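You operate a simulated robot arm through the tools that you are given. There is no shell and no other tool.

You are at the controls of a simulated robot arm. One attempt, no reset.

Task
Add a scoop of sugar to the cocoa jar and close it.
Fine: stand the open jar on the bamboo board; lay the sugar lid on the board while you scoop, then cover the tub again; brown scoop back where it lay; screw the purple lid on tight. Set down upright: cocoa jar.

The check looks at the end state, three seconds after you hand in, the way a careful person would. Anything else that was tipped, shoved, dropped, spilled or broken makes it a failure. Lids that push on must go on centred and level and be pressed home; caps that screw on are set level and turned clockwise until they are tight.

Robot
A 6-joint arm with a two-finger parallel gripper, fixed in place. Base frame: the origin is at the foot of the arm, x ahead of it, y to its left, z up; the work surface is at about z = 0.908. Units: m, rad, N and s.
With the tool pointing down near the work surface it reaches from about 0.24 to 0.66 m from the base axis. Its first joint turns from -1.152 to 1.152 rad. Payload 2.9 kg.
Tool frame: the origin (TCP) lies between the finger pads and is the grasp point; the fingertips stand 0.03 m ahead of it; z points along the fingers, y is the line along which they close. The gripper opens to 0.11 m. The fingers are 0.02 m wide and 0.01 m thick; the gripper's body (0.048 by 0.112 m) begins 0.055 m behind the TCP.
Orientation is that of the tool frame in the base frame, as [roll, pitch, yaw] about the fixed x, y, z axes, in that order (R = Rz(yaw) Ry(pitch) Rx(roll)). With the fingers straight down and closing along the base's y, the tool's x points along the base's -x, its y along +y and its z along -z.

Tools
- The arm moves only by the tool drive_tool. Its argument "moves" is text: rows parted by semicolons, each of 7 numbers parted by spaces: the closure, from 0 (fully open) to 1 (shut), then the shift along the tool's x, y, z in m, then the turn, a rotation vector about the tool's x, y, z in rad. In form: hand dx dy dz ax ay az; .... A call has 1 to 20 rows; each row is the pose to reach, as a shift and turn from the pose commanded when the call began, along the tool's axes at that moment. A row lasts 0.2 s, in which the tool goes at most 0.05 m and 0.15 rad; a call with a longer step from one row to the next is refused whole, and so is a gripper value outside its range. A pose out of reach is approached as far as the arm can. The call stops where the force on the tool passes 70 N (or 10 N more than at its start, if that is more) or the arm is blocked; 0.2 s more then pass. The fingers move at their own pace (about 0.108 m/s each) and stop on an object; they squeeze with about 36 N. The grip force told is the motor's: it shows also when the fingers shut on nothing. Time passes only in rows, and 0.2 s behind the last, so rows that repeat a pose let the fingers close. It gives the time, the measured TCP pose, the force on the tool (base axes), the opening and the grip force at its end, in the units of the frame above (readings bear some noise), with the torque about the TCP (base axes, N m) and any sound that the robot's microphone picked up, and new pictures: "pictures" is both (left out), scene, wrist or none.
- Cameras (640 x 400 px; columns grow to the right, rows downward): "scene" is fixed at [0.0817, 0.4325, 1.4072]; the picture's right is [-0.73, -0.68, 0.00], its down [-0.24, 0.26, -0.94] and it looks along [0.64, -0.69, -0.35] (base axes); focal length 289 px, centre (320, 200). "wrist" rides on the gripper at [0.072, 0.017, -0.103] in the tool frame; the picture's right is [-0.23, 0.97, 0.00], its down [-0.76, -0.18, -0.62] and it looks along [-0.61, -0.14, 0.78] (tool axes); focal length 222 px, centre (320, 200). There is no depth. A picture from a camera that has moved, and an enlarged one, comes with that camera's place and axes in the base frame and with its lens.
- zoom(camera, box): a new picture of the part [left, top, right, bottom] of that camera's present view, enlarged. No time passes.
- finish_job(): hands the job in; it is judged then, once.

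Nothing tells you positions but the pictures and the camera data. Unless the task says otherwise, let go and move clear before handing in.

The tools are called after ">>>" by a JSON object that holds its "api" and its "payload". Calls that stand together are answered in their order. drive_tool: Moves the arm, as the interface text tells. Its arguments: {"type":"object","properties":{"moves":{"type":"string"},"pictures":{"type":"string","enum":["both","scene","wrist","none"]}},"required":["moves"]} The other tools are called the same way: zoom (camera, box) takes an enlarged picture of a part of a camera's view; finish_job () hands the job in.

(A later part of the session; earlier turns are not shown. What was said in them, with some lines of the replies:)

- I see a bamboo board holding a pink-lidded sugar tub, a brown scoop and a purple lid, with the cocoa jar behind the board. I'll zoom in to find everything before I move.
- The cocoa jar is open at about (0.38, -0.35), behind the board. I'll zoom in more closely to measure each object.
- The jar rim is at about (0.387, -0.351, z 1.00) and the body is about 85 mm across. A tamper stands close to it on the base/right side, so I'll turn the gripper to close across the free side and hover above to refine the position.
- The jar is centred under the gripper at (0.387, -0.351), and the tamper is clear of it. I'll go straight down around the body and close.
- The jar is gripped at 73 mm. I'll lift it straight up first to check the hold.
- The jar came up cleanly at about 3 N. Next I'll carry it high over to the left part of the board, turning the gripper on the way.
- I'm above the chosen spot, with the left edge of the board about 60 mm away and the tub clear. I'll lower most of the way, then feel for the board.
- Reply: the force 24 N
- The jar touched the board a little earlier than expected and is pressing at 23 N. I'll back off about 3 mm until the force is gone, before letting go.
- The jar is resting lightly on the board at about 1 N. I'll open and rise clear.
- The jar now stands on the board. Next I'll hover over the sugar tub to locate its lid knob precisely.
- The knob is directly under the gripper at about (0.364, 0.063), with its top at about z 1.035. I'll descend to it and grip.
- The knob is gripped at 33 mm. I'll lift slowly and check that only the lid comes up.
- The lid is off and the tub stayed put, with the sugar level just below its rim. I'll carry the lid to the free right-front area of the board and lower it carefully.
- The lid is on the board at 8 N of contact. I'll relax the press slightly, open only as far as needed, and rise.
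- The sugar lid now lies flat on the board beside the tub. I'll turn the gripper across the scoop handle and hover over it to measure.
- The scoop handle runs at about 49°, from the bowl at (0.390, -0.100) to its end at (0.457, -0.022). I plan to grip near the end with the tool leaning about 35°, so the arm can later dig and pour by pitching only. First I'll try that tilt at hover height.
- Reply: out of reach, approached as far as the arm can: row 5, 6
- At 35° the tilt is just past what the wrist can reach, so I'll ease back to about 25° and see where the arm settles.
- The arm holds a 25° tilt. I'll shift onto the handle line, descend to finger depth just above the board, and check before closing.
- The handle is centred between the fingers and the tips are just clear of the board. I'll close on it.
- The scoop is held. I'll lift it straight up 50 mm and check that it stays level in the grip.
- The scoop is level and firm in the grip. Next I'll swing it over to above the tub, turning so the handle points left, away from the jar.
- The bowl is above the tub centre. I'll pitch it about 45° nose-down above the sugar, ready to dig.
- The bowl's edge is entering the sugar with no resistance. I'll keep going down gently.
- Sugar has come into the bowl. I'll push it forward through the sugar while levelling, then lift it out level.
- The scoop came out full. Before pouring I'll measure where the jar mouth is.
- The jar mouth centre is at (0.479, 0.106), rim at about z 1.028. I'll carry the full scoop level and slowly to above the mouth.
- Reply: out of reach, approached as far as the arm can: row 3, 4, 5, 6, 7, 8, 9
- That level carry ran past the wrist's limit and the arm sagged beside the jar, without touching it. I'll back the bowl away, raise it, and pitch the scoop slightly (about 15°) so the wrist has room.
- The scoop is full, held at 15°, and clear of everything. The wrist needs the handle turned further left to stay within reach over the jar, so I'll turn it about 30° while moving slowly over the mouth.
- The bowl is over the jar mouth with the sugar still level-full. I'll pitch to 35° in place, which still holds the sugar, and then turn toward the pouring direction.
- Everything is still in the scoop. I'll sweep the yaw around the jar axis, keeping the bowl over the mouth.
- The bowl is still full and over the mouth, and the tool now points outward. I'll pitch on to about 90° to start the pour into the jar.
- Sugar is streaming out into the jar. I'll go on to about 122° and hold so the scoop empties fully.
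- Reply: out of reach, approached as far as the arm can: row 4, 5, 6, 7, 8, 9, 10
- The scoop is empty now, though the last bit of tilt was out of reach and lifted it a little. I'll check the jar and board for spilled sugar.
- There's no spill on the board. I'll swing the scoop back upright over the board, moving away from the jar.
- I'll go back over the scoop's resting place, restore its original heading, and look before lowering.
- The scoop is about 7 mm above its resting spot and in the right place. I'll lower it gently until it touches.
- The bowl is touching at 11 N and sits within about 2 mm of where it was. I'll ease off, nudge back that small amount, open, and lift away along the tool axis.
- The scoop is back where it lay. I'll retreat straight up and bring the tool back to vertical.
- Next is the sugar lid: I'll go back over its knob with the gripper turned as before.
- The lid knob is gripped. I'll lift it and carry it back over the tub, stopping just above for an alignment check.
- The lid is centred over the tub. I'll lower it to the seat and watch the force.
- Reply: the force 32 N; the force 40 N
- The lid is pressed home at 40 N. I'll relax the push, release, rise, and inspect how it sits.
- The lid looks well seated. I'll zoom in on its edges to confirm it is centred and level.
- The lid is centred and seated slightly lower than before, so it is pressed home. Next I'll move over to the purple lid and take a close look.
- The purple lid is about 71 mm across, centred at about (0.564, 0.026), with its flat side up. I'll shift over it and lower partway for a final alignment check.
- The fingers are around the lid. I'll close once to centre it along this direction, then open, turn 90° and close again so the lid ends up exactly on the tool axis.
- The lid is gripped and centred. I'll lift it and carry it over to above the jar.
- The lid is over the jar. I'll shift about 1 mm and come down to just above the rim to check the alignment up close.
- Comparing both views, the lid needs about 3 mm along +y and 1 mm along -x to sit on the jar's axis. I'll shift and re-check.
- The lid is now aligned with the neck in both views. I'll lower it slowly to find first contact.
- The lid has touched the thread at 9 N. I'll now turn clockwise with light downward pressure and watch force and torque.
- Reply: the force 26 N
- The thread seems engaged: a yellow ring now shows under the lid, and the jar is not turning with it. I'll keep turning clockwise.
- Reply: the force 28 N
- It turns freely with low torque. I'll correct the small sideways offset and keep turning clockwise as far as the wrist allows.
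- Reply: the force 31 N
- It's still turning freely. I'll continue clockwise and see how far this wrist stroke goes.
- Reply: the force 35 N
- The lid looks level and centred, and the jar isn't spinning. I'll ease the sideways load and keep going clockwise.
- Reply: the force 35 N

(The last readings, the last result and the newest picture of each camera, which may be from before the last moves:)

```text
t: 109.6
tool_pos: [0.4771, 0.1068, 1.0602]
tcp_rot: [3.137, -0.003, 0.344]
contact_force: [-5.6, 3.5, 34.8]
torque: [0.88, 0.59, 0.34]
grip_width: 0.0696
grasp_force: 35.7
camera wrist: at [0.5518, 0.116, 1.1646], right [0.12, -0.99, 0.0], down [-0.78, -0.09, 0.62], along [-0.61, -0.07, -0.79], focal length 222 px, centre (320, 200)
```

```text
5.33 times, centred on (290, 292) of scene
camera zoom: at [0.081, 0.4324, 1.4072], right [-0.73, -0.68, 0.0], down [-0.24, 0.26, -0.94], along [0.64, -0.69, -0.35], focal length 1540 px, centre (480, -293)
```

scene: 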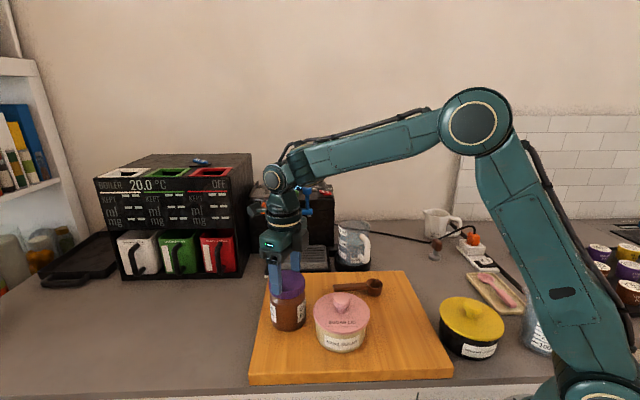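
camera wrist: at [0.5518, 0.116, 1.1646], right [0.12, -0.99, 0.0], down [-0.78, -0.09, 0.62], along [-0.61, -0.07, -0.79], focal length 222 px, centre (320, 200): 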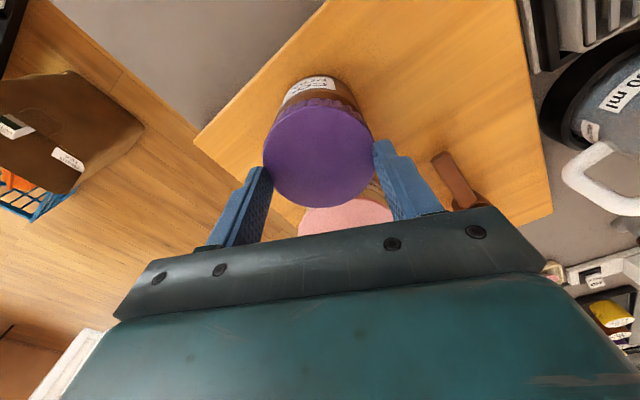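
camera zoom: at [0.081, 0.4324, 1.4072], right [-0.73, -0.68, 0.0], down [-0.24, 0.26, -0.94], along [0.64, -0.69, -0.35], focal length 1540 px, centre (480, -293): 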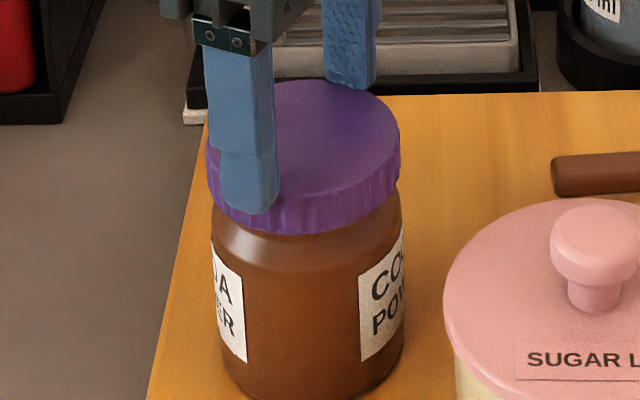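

The yellow ring has disappeared, torque has risen to 0.34 N·m, and the jar now starts to turn with the lid, so it looks tight. I'll zoom in on the seam.

>>> {"api": "zoom", "payload": {"camera": "scene", "box": [268, 265, 312, 309]}}

>>> {"api": "zoom", "payload": {"camera": "wrist", "box": [240, 50, 400, 210]}}

```text
9.09 times, centred on (290, 287) of scene
camera zoom: at [0.081, 0.4324, 1.4072], right [-0.73, -0.68, 0.0], down [-0.24, 0.26, -0.94], along [0.64, -0.69, -0.35], focal length 2625 px, centre (593, -591)
```

zoom: 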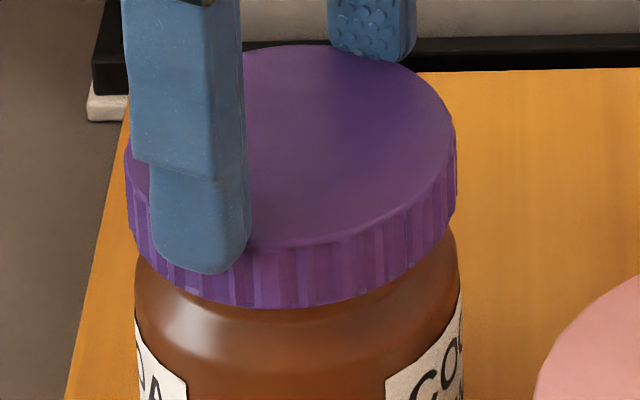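

```text
2.50 times, centred on (320, 130) of wrist
camera zoom: at [0.5518, 0.116, 1.1646], right [0.12, -0.99, 0.0], down [-0.78, -0.09, 0.62], along [-0.61, -0.07, -0.79], focal length 555 px, centre (320, 375)
```

zoom: 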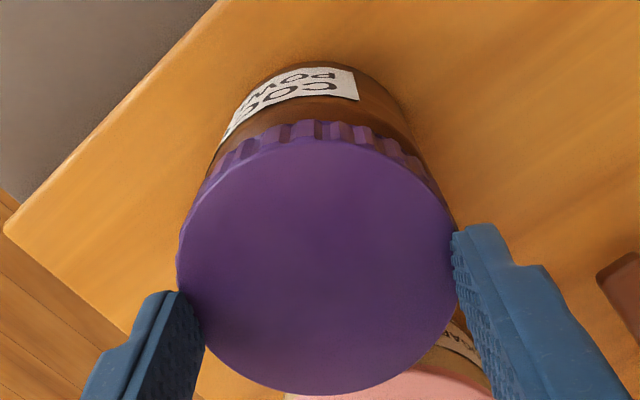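

The ring is fully hidden and the skirt sits flush. For good measure I'll press slightly more and give one last small clockwise turn.

>>> {"api": "drive_tool", "payload": {"moves": "1 0 0 0.0007 0 0 0; 1 0 0 0.0014 0 0 0.05; 1 0 0 0.0014 0 0 0.12; 1 0 0 0.0014 0 0 0.2; 1 0 0 0.0014 0 0 0.2"}}

>>> {"api": "zoom", "payload": {"camera": "scene", "box": [260, 255, 320, 330]}}

```text
t: 110.8
tool_pos: [0.5006, 0.0731, 1.0789]
tcp_rot: [3.087, 0.017, 0.169]
contact_force: [-0.2, 0.0, -3.5]
torque: [0.0, 0.0, 0.0]
grip_width: 0.069
grasp_force: 35.9
out of reach, approached as far as the arm can: row 2, 3, 4, 5
camera wrist: at [0.576, 0.0749, 1.1813], right [-0.06, -1.0, 0.06], down [-0.78, 0.08, 0.63], along [-0.63, -0.01, -0.78], focal length 222 px, centre (320, 200)
```

scene: 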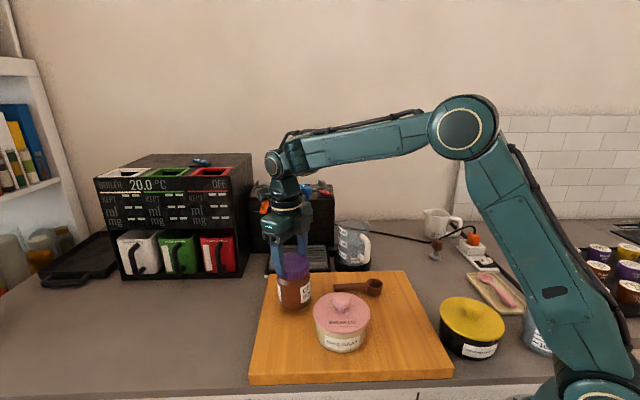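
wrist: 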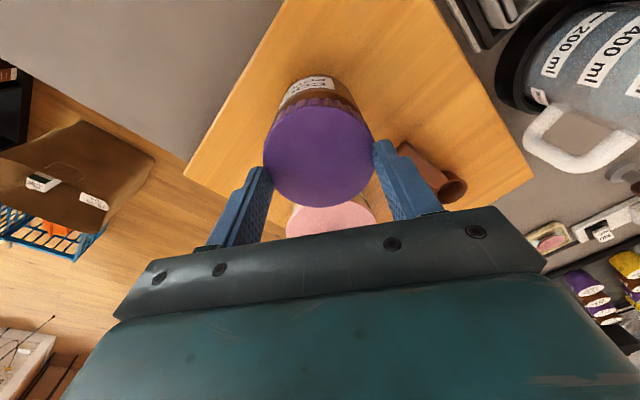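

```text
5.33 times, centred on (290, 292) of scene
camera zoom: at [0.0818, 0.4325, 1.4072], right [-0.73, -0.68, 0.0], down [-0.24, 0.26, -0.94], along [0.64, -0.69, -0.35], focal length 1540 px, centre (480, -293)
```

zoom: 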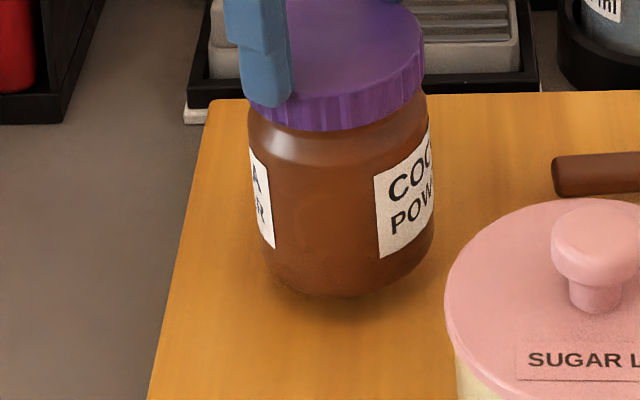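

The wrist hit its joint limit and the arm lifted the jar by its lid. This shows the lid is firmly screwed on, but the jar is now hanging slightly tilted. I'll straighten it, turn back inside the limit, and bring it back over its spot.

>>> {"api": "drive_tool", "payload": {"moves": "1 -0.004 -0.0093 0 0.013 0.0067 -0.05; 1 -0.008 -0.0187 0 0.0258 0.0133 -0.1; 1 -0.012 -0.028 0 0.0387 0.02 -0.15; 1 -0.016 -0.0373 0 0.0516 0.0266 -0.2; 1 -0.016 -0.0373 0 0.0516 0.0266 -0.2"}}

>>> {"api": "zoom", "payload": {"camera": "scene", "box": [250, 240, 330, 340]}}

```text
t: 112.0
tool_pos: [0.4786, 0.1084, 1.0773]
tcp_rot: [3.138, -0.007, 0.372]
contact_force: [-0.5, -0.4, -3.4]
torque: [0.02, 0.02, 0.02]
grip_width: 0.0693
grasp_force: 36.8
camera wrist: at [0.5513, 0.1189, 1.1812], right [0.14, -0.99, 0.0], down [-0.78, -0.11, 0.62], along [-0.61, -0.09, -0.79], focal length 222 px, centre (320, 200)
```

scene: 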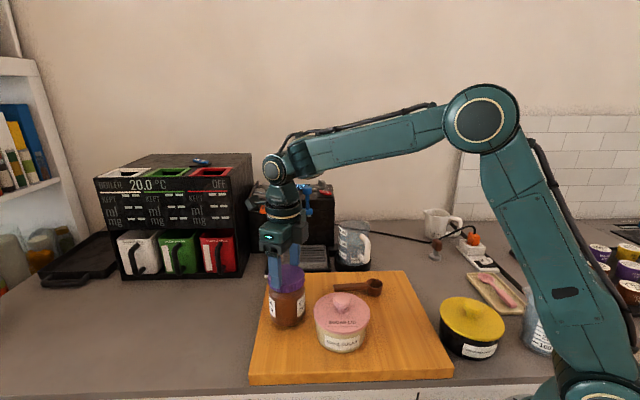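
wrist: 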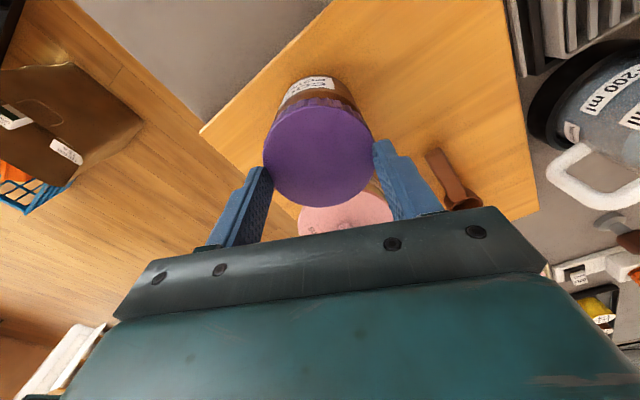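

```text
4.00 times, centred on (290, 290) of scene
camera zoom: at [0.0818, 0.4325, 1.4072], right [-0.73, -0.68, 0.0], down [-0.24, 0.26, -0.94], along [0.64, -0.69, -0.35], focal length 1155 px, centre (440, -160)
```

zoom: 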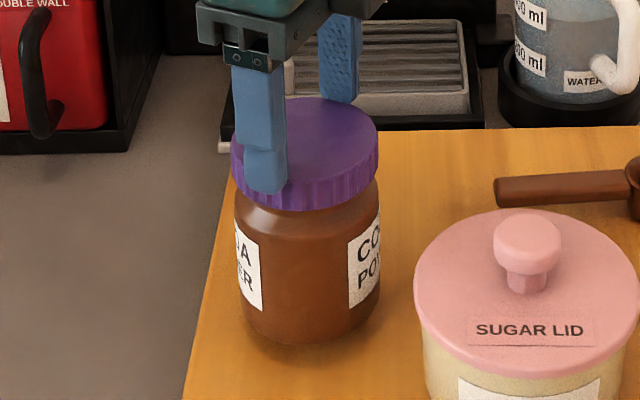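

The jar is upright again. I'll lower it onto the board and feel for contact.

>>> {"api": "drive_tool", "payload": {"moves": "1 0 0 0.004 0 0.003 0; 1 0 0 0.008 0 0.007 0; 1 0 0 0.012 0 0.007 0; 1 0 0 0.012 0 0.007 0", "pictures": "none"}}

```text
t: 113.0
tool_pos: [0.4766, 0.1085, 1.0652]
tcp_rot: [3.138, -0.012, 0.371]
contact_force: [1.0, -0.2, -3.6]
torque: [-0.01, -0.01, -0.01]
grip_width: 0.0693
grasp_force: 36.2
```

>>> {"api": "drive_tool", "payload": {"moves": "1 0 0 0.001 0.003 -0.006 0; 1 0 0 0.002 0.003 -0.012 0; 1 0 0 0.002 0.003 -0.012 0", "pictures": "none"}}

```text
t: 113.8
tool_pos: [0.4777, 0.1081, 1.0639]
tcp_rot: [-3.14, 0.0, 0.37]
contact_force: [0.7, 0.4, -3.1]
torque: [-0.03, -0.01, 0.0]
grip_width: 0.0692
grasp_force: 35.5
```

Level now. I'll keep going down in small steps.

>>> {"api": "drive_tool", "payload": {"moves": "1 0 0 0.001 0 0 0; 1 0 0 0.002 0 0 0; 1 0 0 0.002 0 0 0", "pictures": "none"}}

```text
t: 114.6
tool_pos: [0.4783, 0.1092, 1.0618]
tcp_rot: [-3.141, 0.001, 0.369]
contact_force: [-2.2, 0.8, 6.6]
torque: [-0.37, 0.13, -0.02]
grip_width: 0.0692
grasp_force: 35.7
```

The jar is standing on the board at about 7 N. I'll release, turn the gripper back counter-clockwise while open, and regrip for a final tightness check within the joint range.

>>> {"api": "drive_tool", "payload": {"moves": "0.6 0 0 -0.0005 0 0 0; 0.2 0 0 -0.0005 0 0 0; 0.2 0 0 -0.0005 0 0 0; 0.2 0 0 -0.0005 0 0 -0.14; 0.2 0 0 -0.0005 0 0 -0.28; 0.2 0 0 -0.0005 0 0 -0.42; 0.2 0 0 -0.0005 0 0 -0.56; 0.2 0 0 -0.0005 0 0 -0.7; 0.2 0 0 -0.0005 0 0 -0.84; 0.2 0 0 -0.0005 0 0 -0.98; 0.2 0 0 -0.0005 0 0 -1.12; 0.2 0 0 -0.0005 0 0 -1.12"}}

>>> {"api": "zoom", "payload": {"camera": "scene", "box": [250, 240, 330, 340]}}

>>> {"api": "zoom", "payload": {"camera": "wrist", "box": [240, 50, 400, 210]}}

```text
t: 117.2
tool_pos: [0.4767, 0.11, 1.061]
tcp_rot: [3.141, -0.002, 1.492]
contact_force: [-1.0, 0.0, 0.4]
torque: [-0.01, 0.01, 0.03]
grip_width: 0.088
grasp_force: 0.2
camera wrist: at [0.5003, 0.1793, 1.165], right [0.95, -0.3, 0.0], down [-0.24, -0.75, 0.62], along [-0.19, -0.59, -0.78], focal length 222 px, centre (320, 200)
```

scene: 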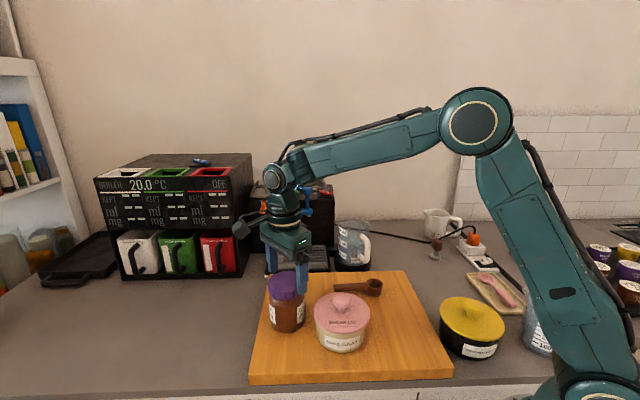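
wrist: 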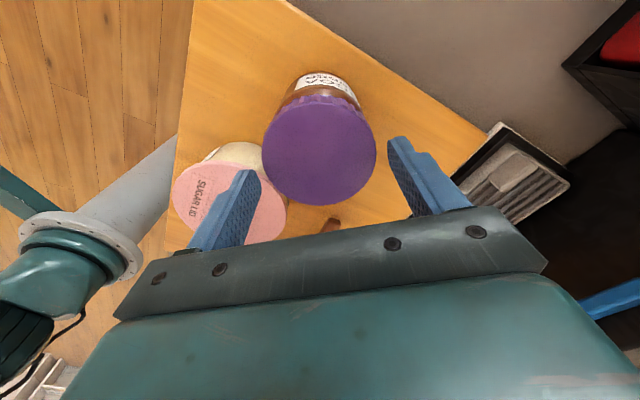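

```text
4.00 times, centred on (290, 290) of scene
camera zoom: at [0.0817, 0.4325, 1.4072], right [-0.73, -0.68, 0.0], down [-0.24, 0.26, -0.94], along [0.64, -0.69, -0.35], focal length 1155 px, centre (440, -160)
```

zoom: 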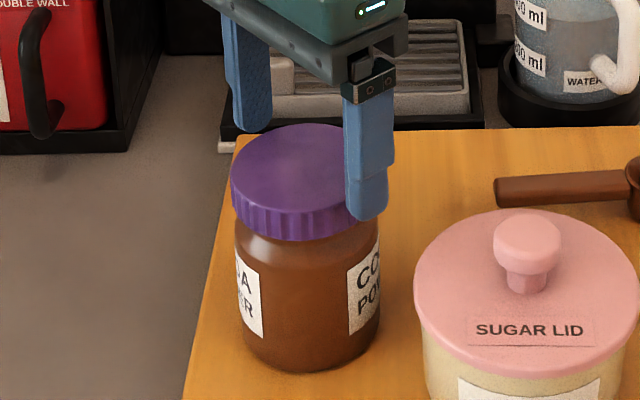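

```text
2.50 times, centred on (320, 130) of wrist
camera zoom: at [0.5003, 0.1793, 1.165], right [0.95, -0.3, 0.0], down [-0.24, -0.75, 0.62], along [-0.19, -0.59, -0.78], focal length 555 px, centre (320, 375)
```

zoom: 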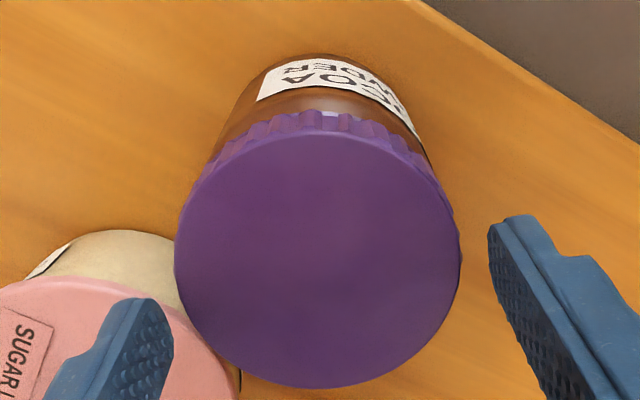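

>>> {"api": "drive_tool", "payload": {"moves": "0.5 0 0 0 0 0 0; 1 0 0 0 0 0 0; 1 0 0 0 0 0 0; 1 0 0 0.0015 0 0 0; 1 0 0 0.0025 0 0 0.05; 1 0 0 0.003 0 0 0.12; 1 0 0 0.003 0 0 0.2; 1 0 0 0.003 0 0 0.28; 1 0 0 0.003 0 0 0.28"}}

>>> {"api": "zoom", "payload": {"camera": "scene", "box": [250, 240, 330, 340]}}

```text
t: 119.2
tool_pos: [0.4788, 0.1081, 1.0605]
tcp_rot: [3.135, -0.006, 1.209]
contact_force: [-3.0, -3.7, 35.4]
torque: [0.03, 0.41, 0.43]
grip_width: 0.0745
grasp_force: 36.2
camera wrist: at [0.5196, 0.1702, 1.1649], right [0.83, -0.56, 0.01], down [-0.44, -0.65, 0.62], along [-0.34, -0.52, -0.79], focal length 222 px, centre (320, 200)
```

scene: 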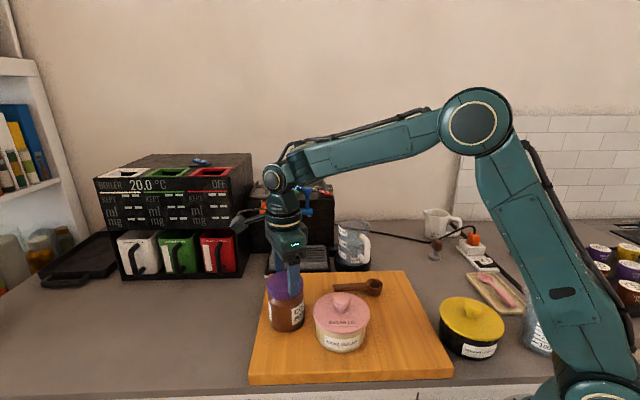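
wrist: 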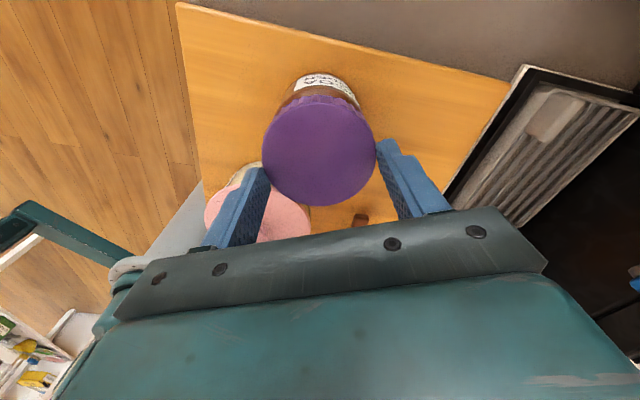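

```text
4.00 times, centred on (290, 290) of scene
camera zoom: at [0.0811, 0.4323, 1.4073], right [-0.73, -0.68, 0.0], down [-0.24, 0.26, -0.94], along [0.64, -0.69, -0.35], focal length 1155 px, centre (440, -160)
```

zoom: 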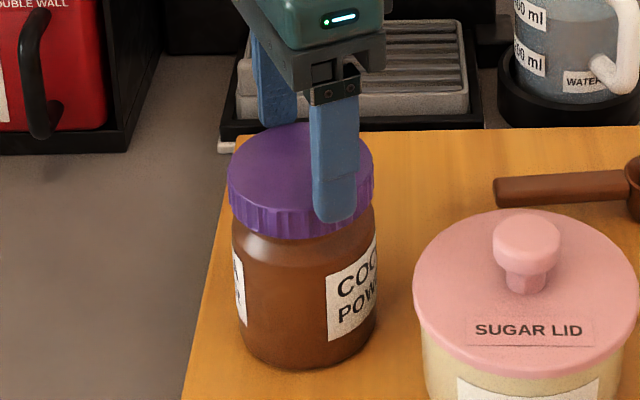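

The lid and jar turn together at 0.43 N·m, so the lid is tight. I'll relax the press, release and rise clear.

>>> {"api": "drive_tool", "payload": {"moves": "1 0 0 -0.0015 0 0 -0.02; 1 0 0 -0.003 0 0 -0.04; 1 0 0 -0.003 0 0 -0.04; 0.6 0 0 -0.003 0 0 -0.04; 0.2 0 0 -0.003 0 0 -0.04; 0.1 0 0 -0.003 0 0 -0.04; 0.1 0 0 -0.02 0 0 -0.04; 0.1 0 0 -0.05 0 0 -0.04; 0.1 0 0 -0.08 0 0 -0.04; 0.1 0 0 -0.1 0 0 -0.04; 0.1 0 0 -0.1 0 0 -0.04"}}

>>> {"api": "zoom", "payload": {"camera": "scene", "box": [240, 230, 440, 390]}}

>>> {"api": "zoom", "payload": {"camera": "wrist", "box": [180, 0, 460, 200]}}

```text
t: 121.6
tool_pos: [0.4784, 0.1082, 1.1582]
tcp_rot: [-3.141, -0.001, 1.252]
contact_force: [0.4, -0.3, -0.2]
torque: [0.0, 0.0, -0.02]
grip_width: 0.099
grasp_force: 0.0
camera wrist: at [0.5168, 0.1718, 1.2622], right [0.85, -0.52, 0.0], down [-0.41, -0.67, 0.62], along [-0.32, -0.53, -0.78], focal length 222 px, centre (320, 200)
```

scene: 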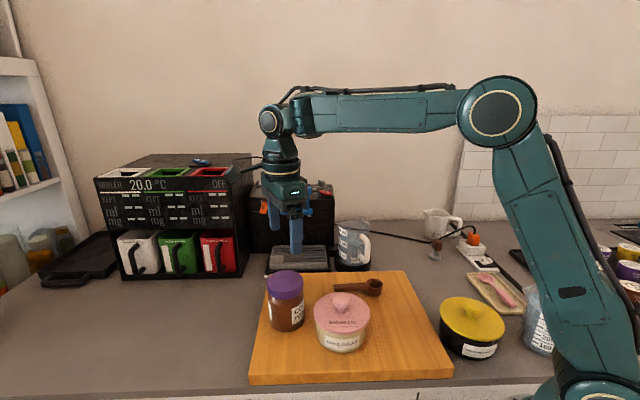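
wrist: 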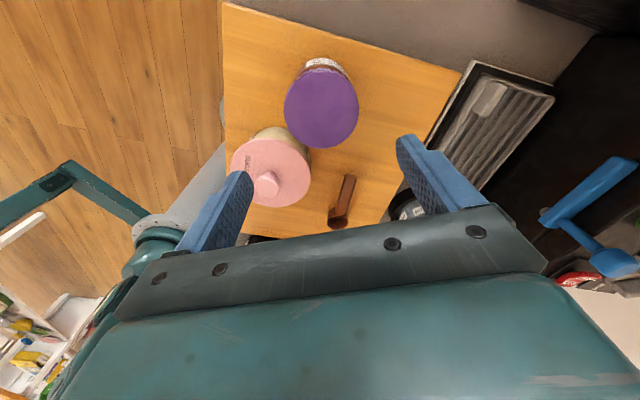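

```text
2.50 times, centred on (340, 310) of scene
camera zoom: at [0.0817, 0.4325, 1.4072], right [-0.73, -0.68, 0.0], down [-0.24, 0.26, -0.94], along [0.64, -0.69, -0.35], focal length 722 px, centre (270, -75)
```

zoom: 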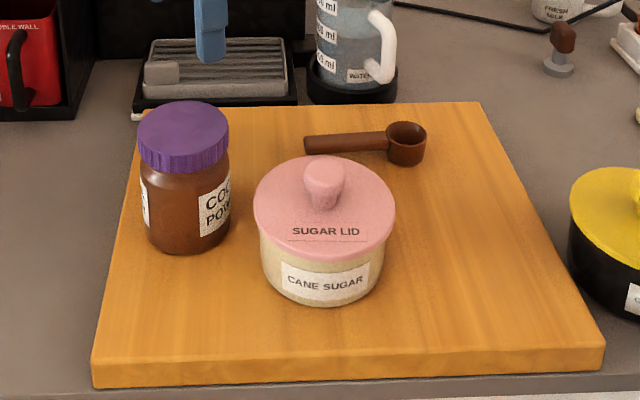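

```text
2.00 times, centred on (320, 100) of wrist
camera zoom: at [0.5168, 0.1718, 1.2622], right [0.85, -0.52, 0.0], down [-0.41, -0.67, 0.62], along [-0.32, -0.53, -0.78], focal length 444 px, centre (320, 400)
```

zoom: 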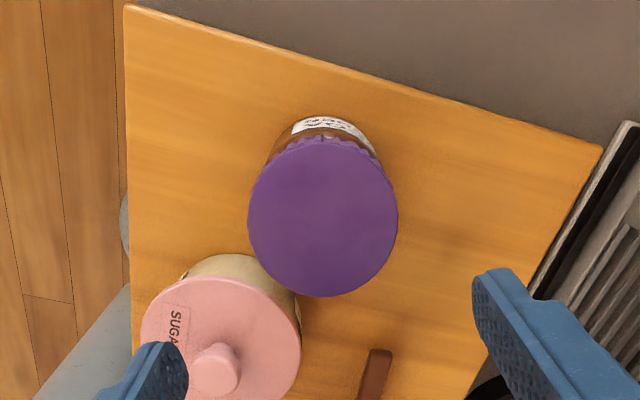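

The jar stands capped on the board, and the sugar tub, scoop and everything else look in place. I'll move the arm well clear and take a last look.

>>> {"api": "drive_tool", "payload": {"moves": "0.1 -0.02 -0.006 -0.02 0 0 0; 0.1 -0.055 -0.015 -0.04 0 0 0; 0.1 -0.09 -0.025 -0.06 0 0 0; 0.1 -0.125 -0.035 -0.07 0 0 0; 0.1 -0.155 -0.043 -0.08 0 0 0; 0.1 -0.1738 -0.048 -0.08 0 0 0; 0.1 -0.1738 -0.048 -0.08 0 0 0; 0.1 -0.1738 -0.048 -0.08 0 0 0"}}

>>> {"api": "zoom", "payload": {"camera": "scene", "box": [255, 255, 325, 345]}}

>>> {"api": "zoom", "payload": {"camera": "scene", "box": [230, 220, 480, 390]}}

>>> {"api": "zoom", "payload": {"camera": "scene", "box": [300, 265, 400, 360]}}

```text
t: 123.4
tool_pos: [0.3772, -0.0412, 1.2368]
tcp_rot: [-3.141, 0.0, 1.251]
contact_force: [-0.4, 1.1, 0.3]
torque: [0.02, -0.01, 0.04]
grip_width: 0.0988
grasp_force: 0.1
camera wrist: at [0.4163, 0.0224, 1.3412], right [0.85, -0.52, 0.0], down [-0.41, -0.67, 0.62], along [-0.32, -0.53, -0.78], focal length 222 px, centre (320, 200)
```

scene: 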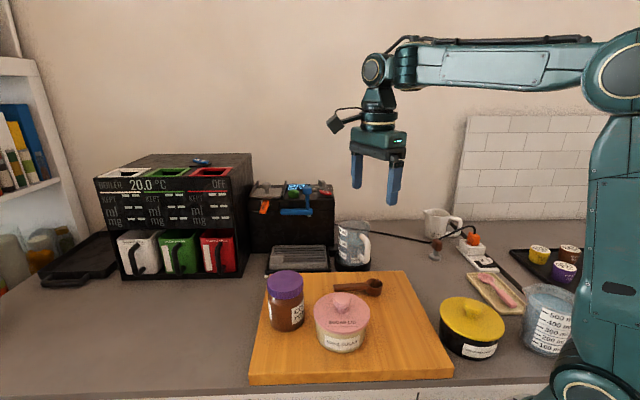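
wrist: 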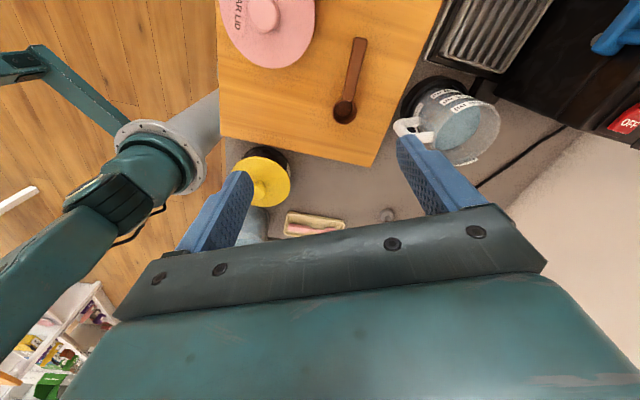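

```text
4.44 times, centred on (290, 300) of scene
camera zoom: at [0.0817, 0.4325, 1.4072], right [-0.73, -0.68, 0.0], down [-0.24, 0.26, -0.94], along [0.64, -0.69, -0.35], focal length 1283 px, centre (453, -244)
```

zoom: 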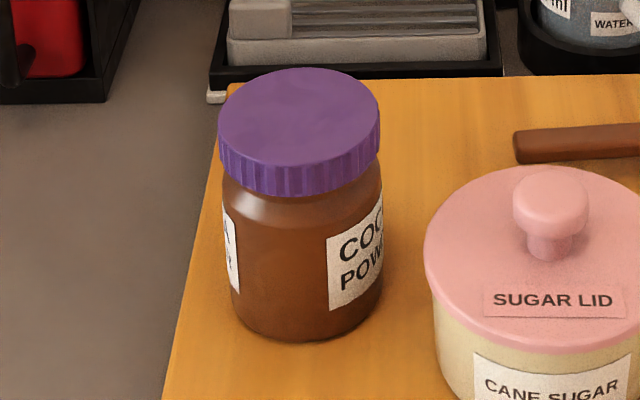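

```text
2.35 times, centred on (355, 305) of scene
camera zoom: at [0.0817, 0.4325, 1.4072], right [-0.73, -0.68, 0.0], down [-0.24, 0.26, -0.94], along [0.64, -0.69, -0.35], focal length 679 px, centre (238, -47)
```

zoom: 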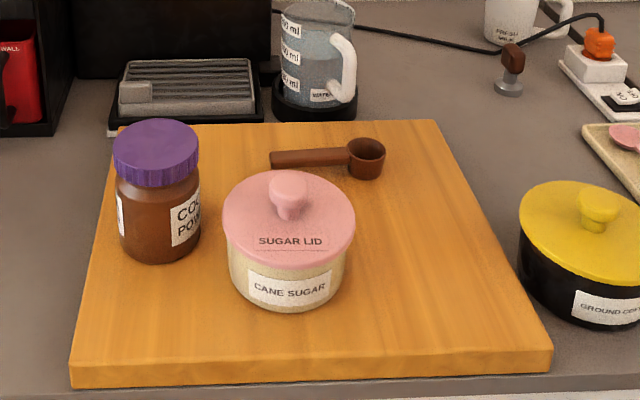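

```text
4.21 times, centred on (350, 312) of scene
camera zoom: at [0.0817, 0.4325, 1.4072], right [-0.73, -0.68, 0.0], down [-0.24, 0.26, -0.94], along [0.64, -0.69, -0.35], focal length 1216 px, centre (194, -274)
```

zoom: 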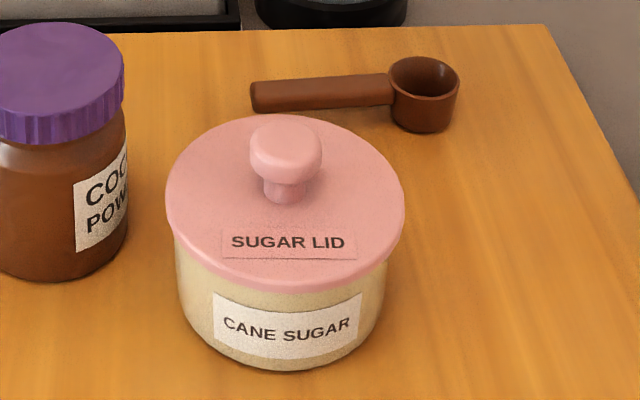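

The cocoa jar stands upright and capped on the board. The sugar tub is covered, the scoop is back where it lay, I see no spill, and the arm is clear, so I'm handing in.

>>> {"api": "finish_job", "payload": {}}

```text
The job is handed in.
```

I've handed in the job: a scoop of sugar went into the cocoa jar, and the jar is closed and standing upright on the bamboo board. I saw no spill, but I didn't get a clear look at the sugar inside before the lid went on.

- **Cocoa jar:** the purple lid is screwed on tight. When I turned it further at about 0.43 N·m, the jar turned with it.
- **Sugar tub:** its lid lay on the board while I scooped, then went back on centred and was pressed home at about 40 N.
- **Brown scoop:** it is back where it lay, to within a couple of millimetres.
- **One slip:** during the final tightening the wrist reached its joint limit. The arm lifted the jar about 2 cm by its lid and tilted it slightly. The lid was already tight, so nothing came out. I straightened the jar and set it back down upright in its place.

The other items on the counter looked undisturbed in the last pictures, and the arm is clear of everything.
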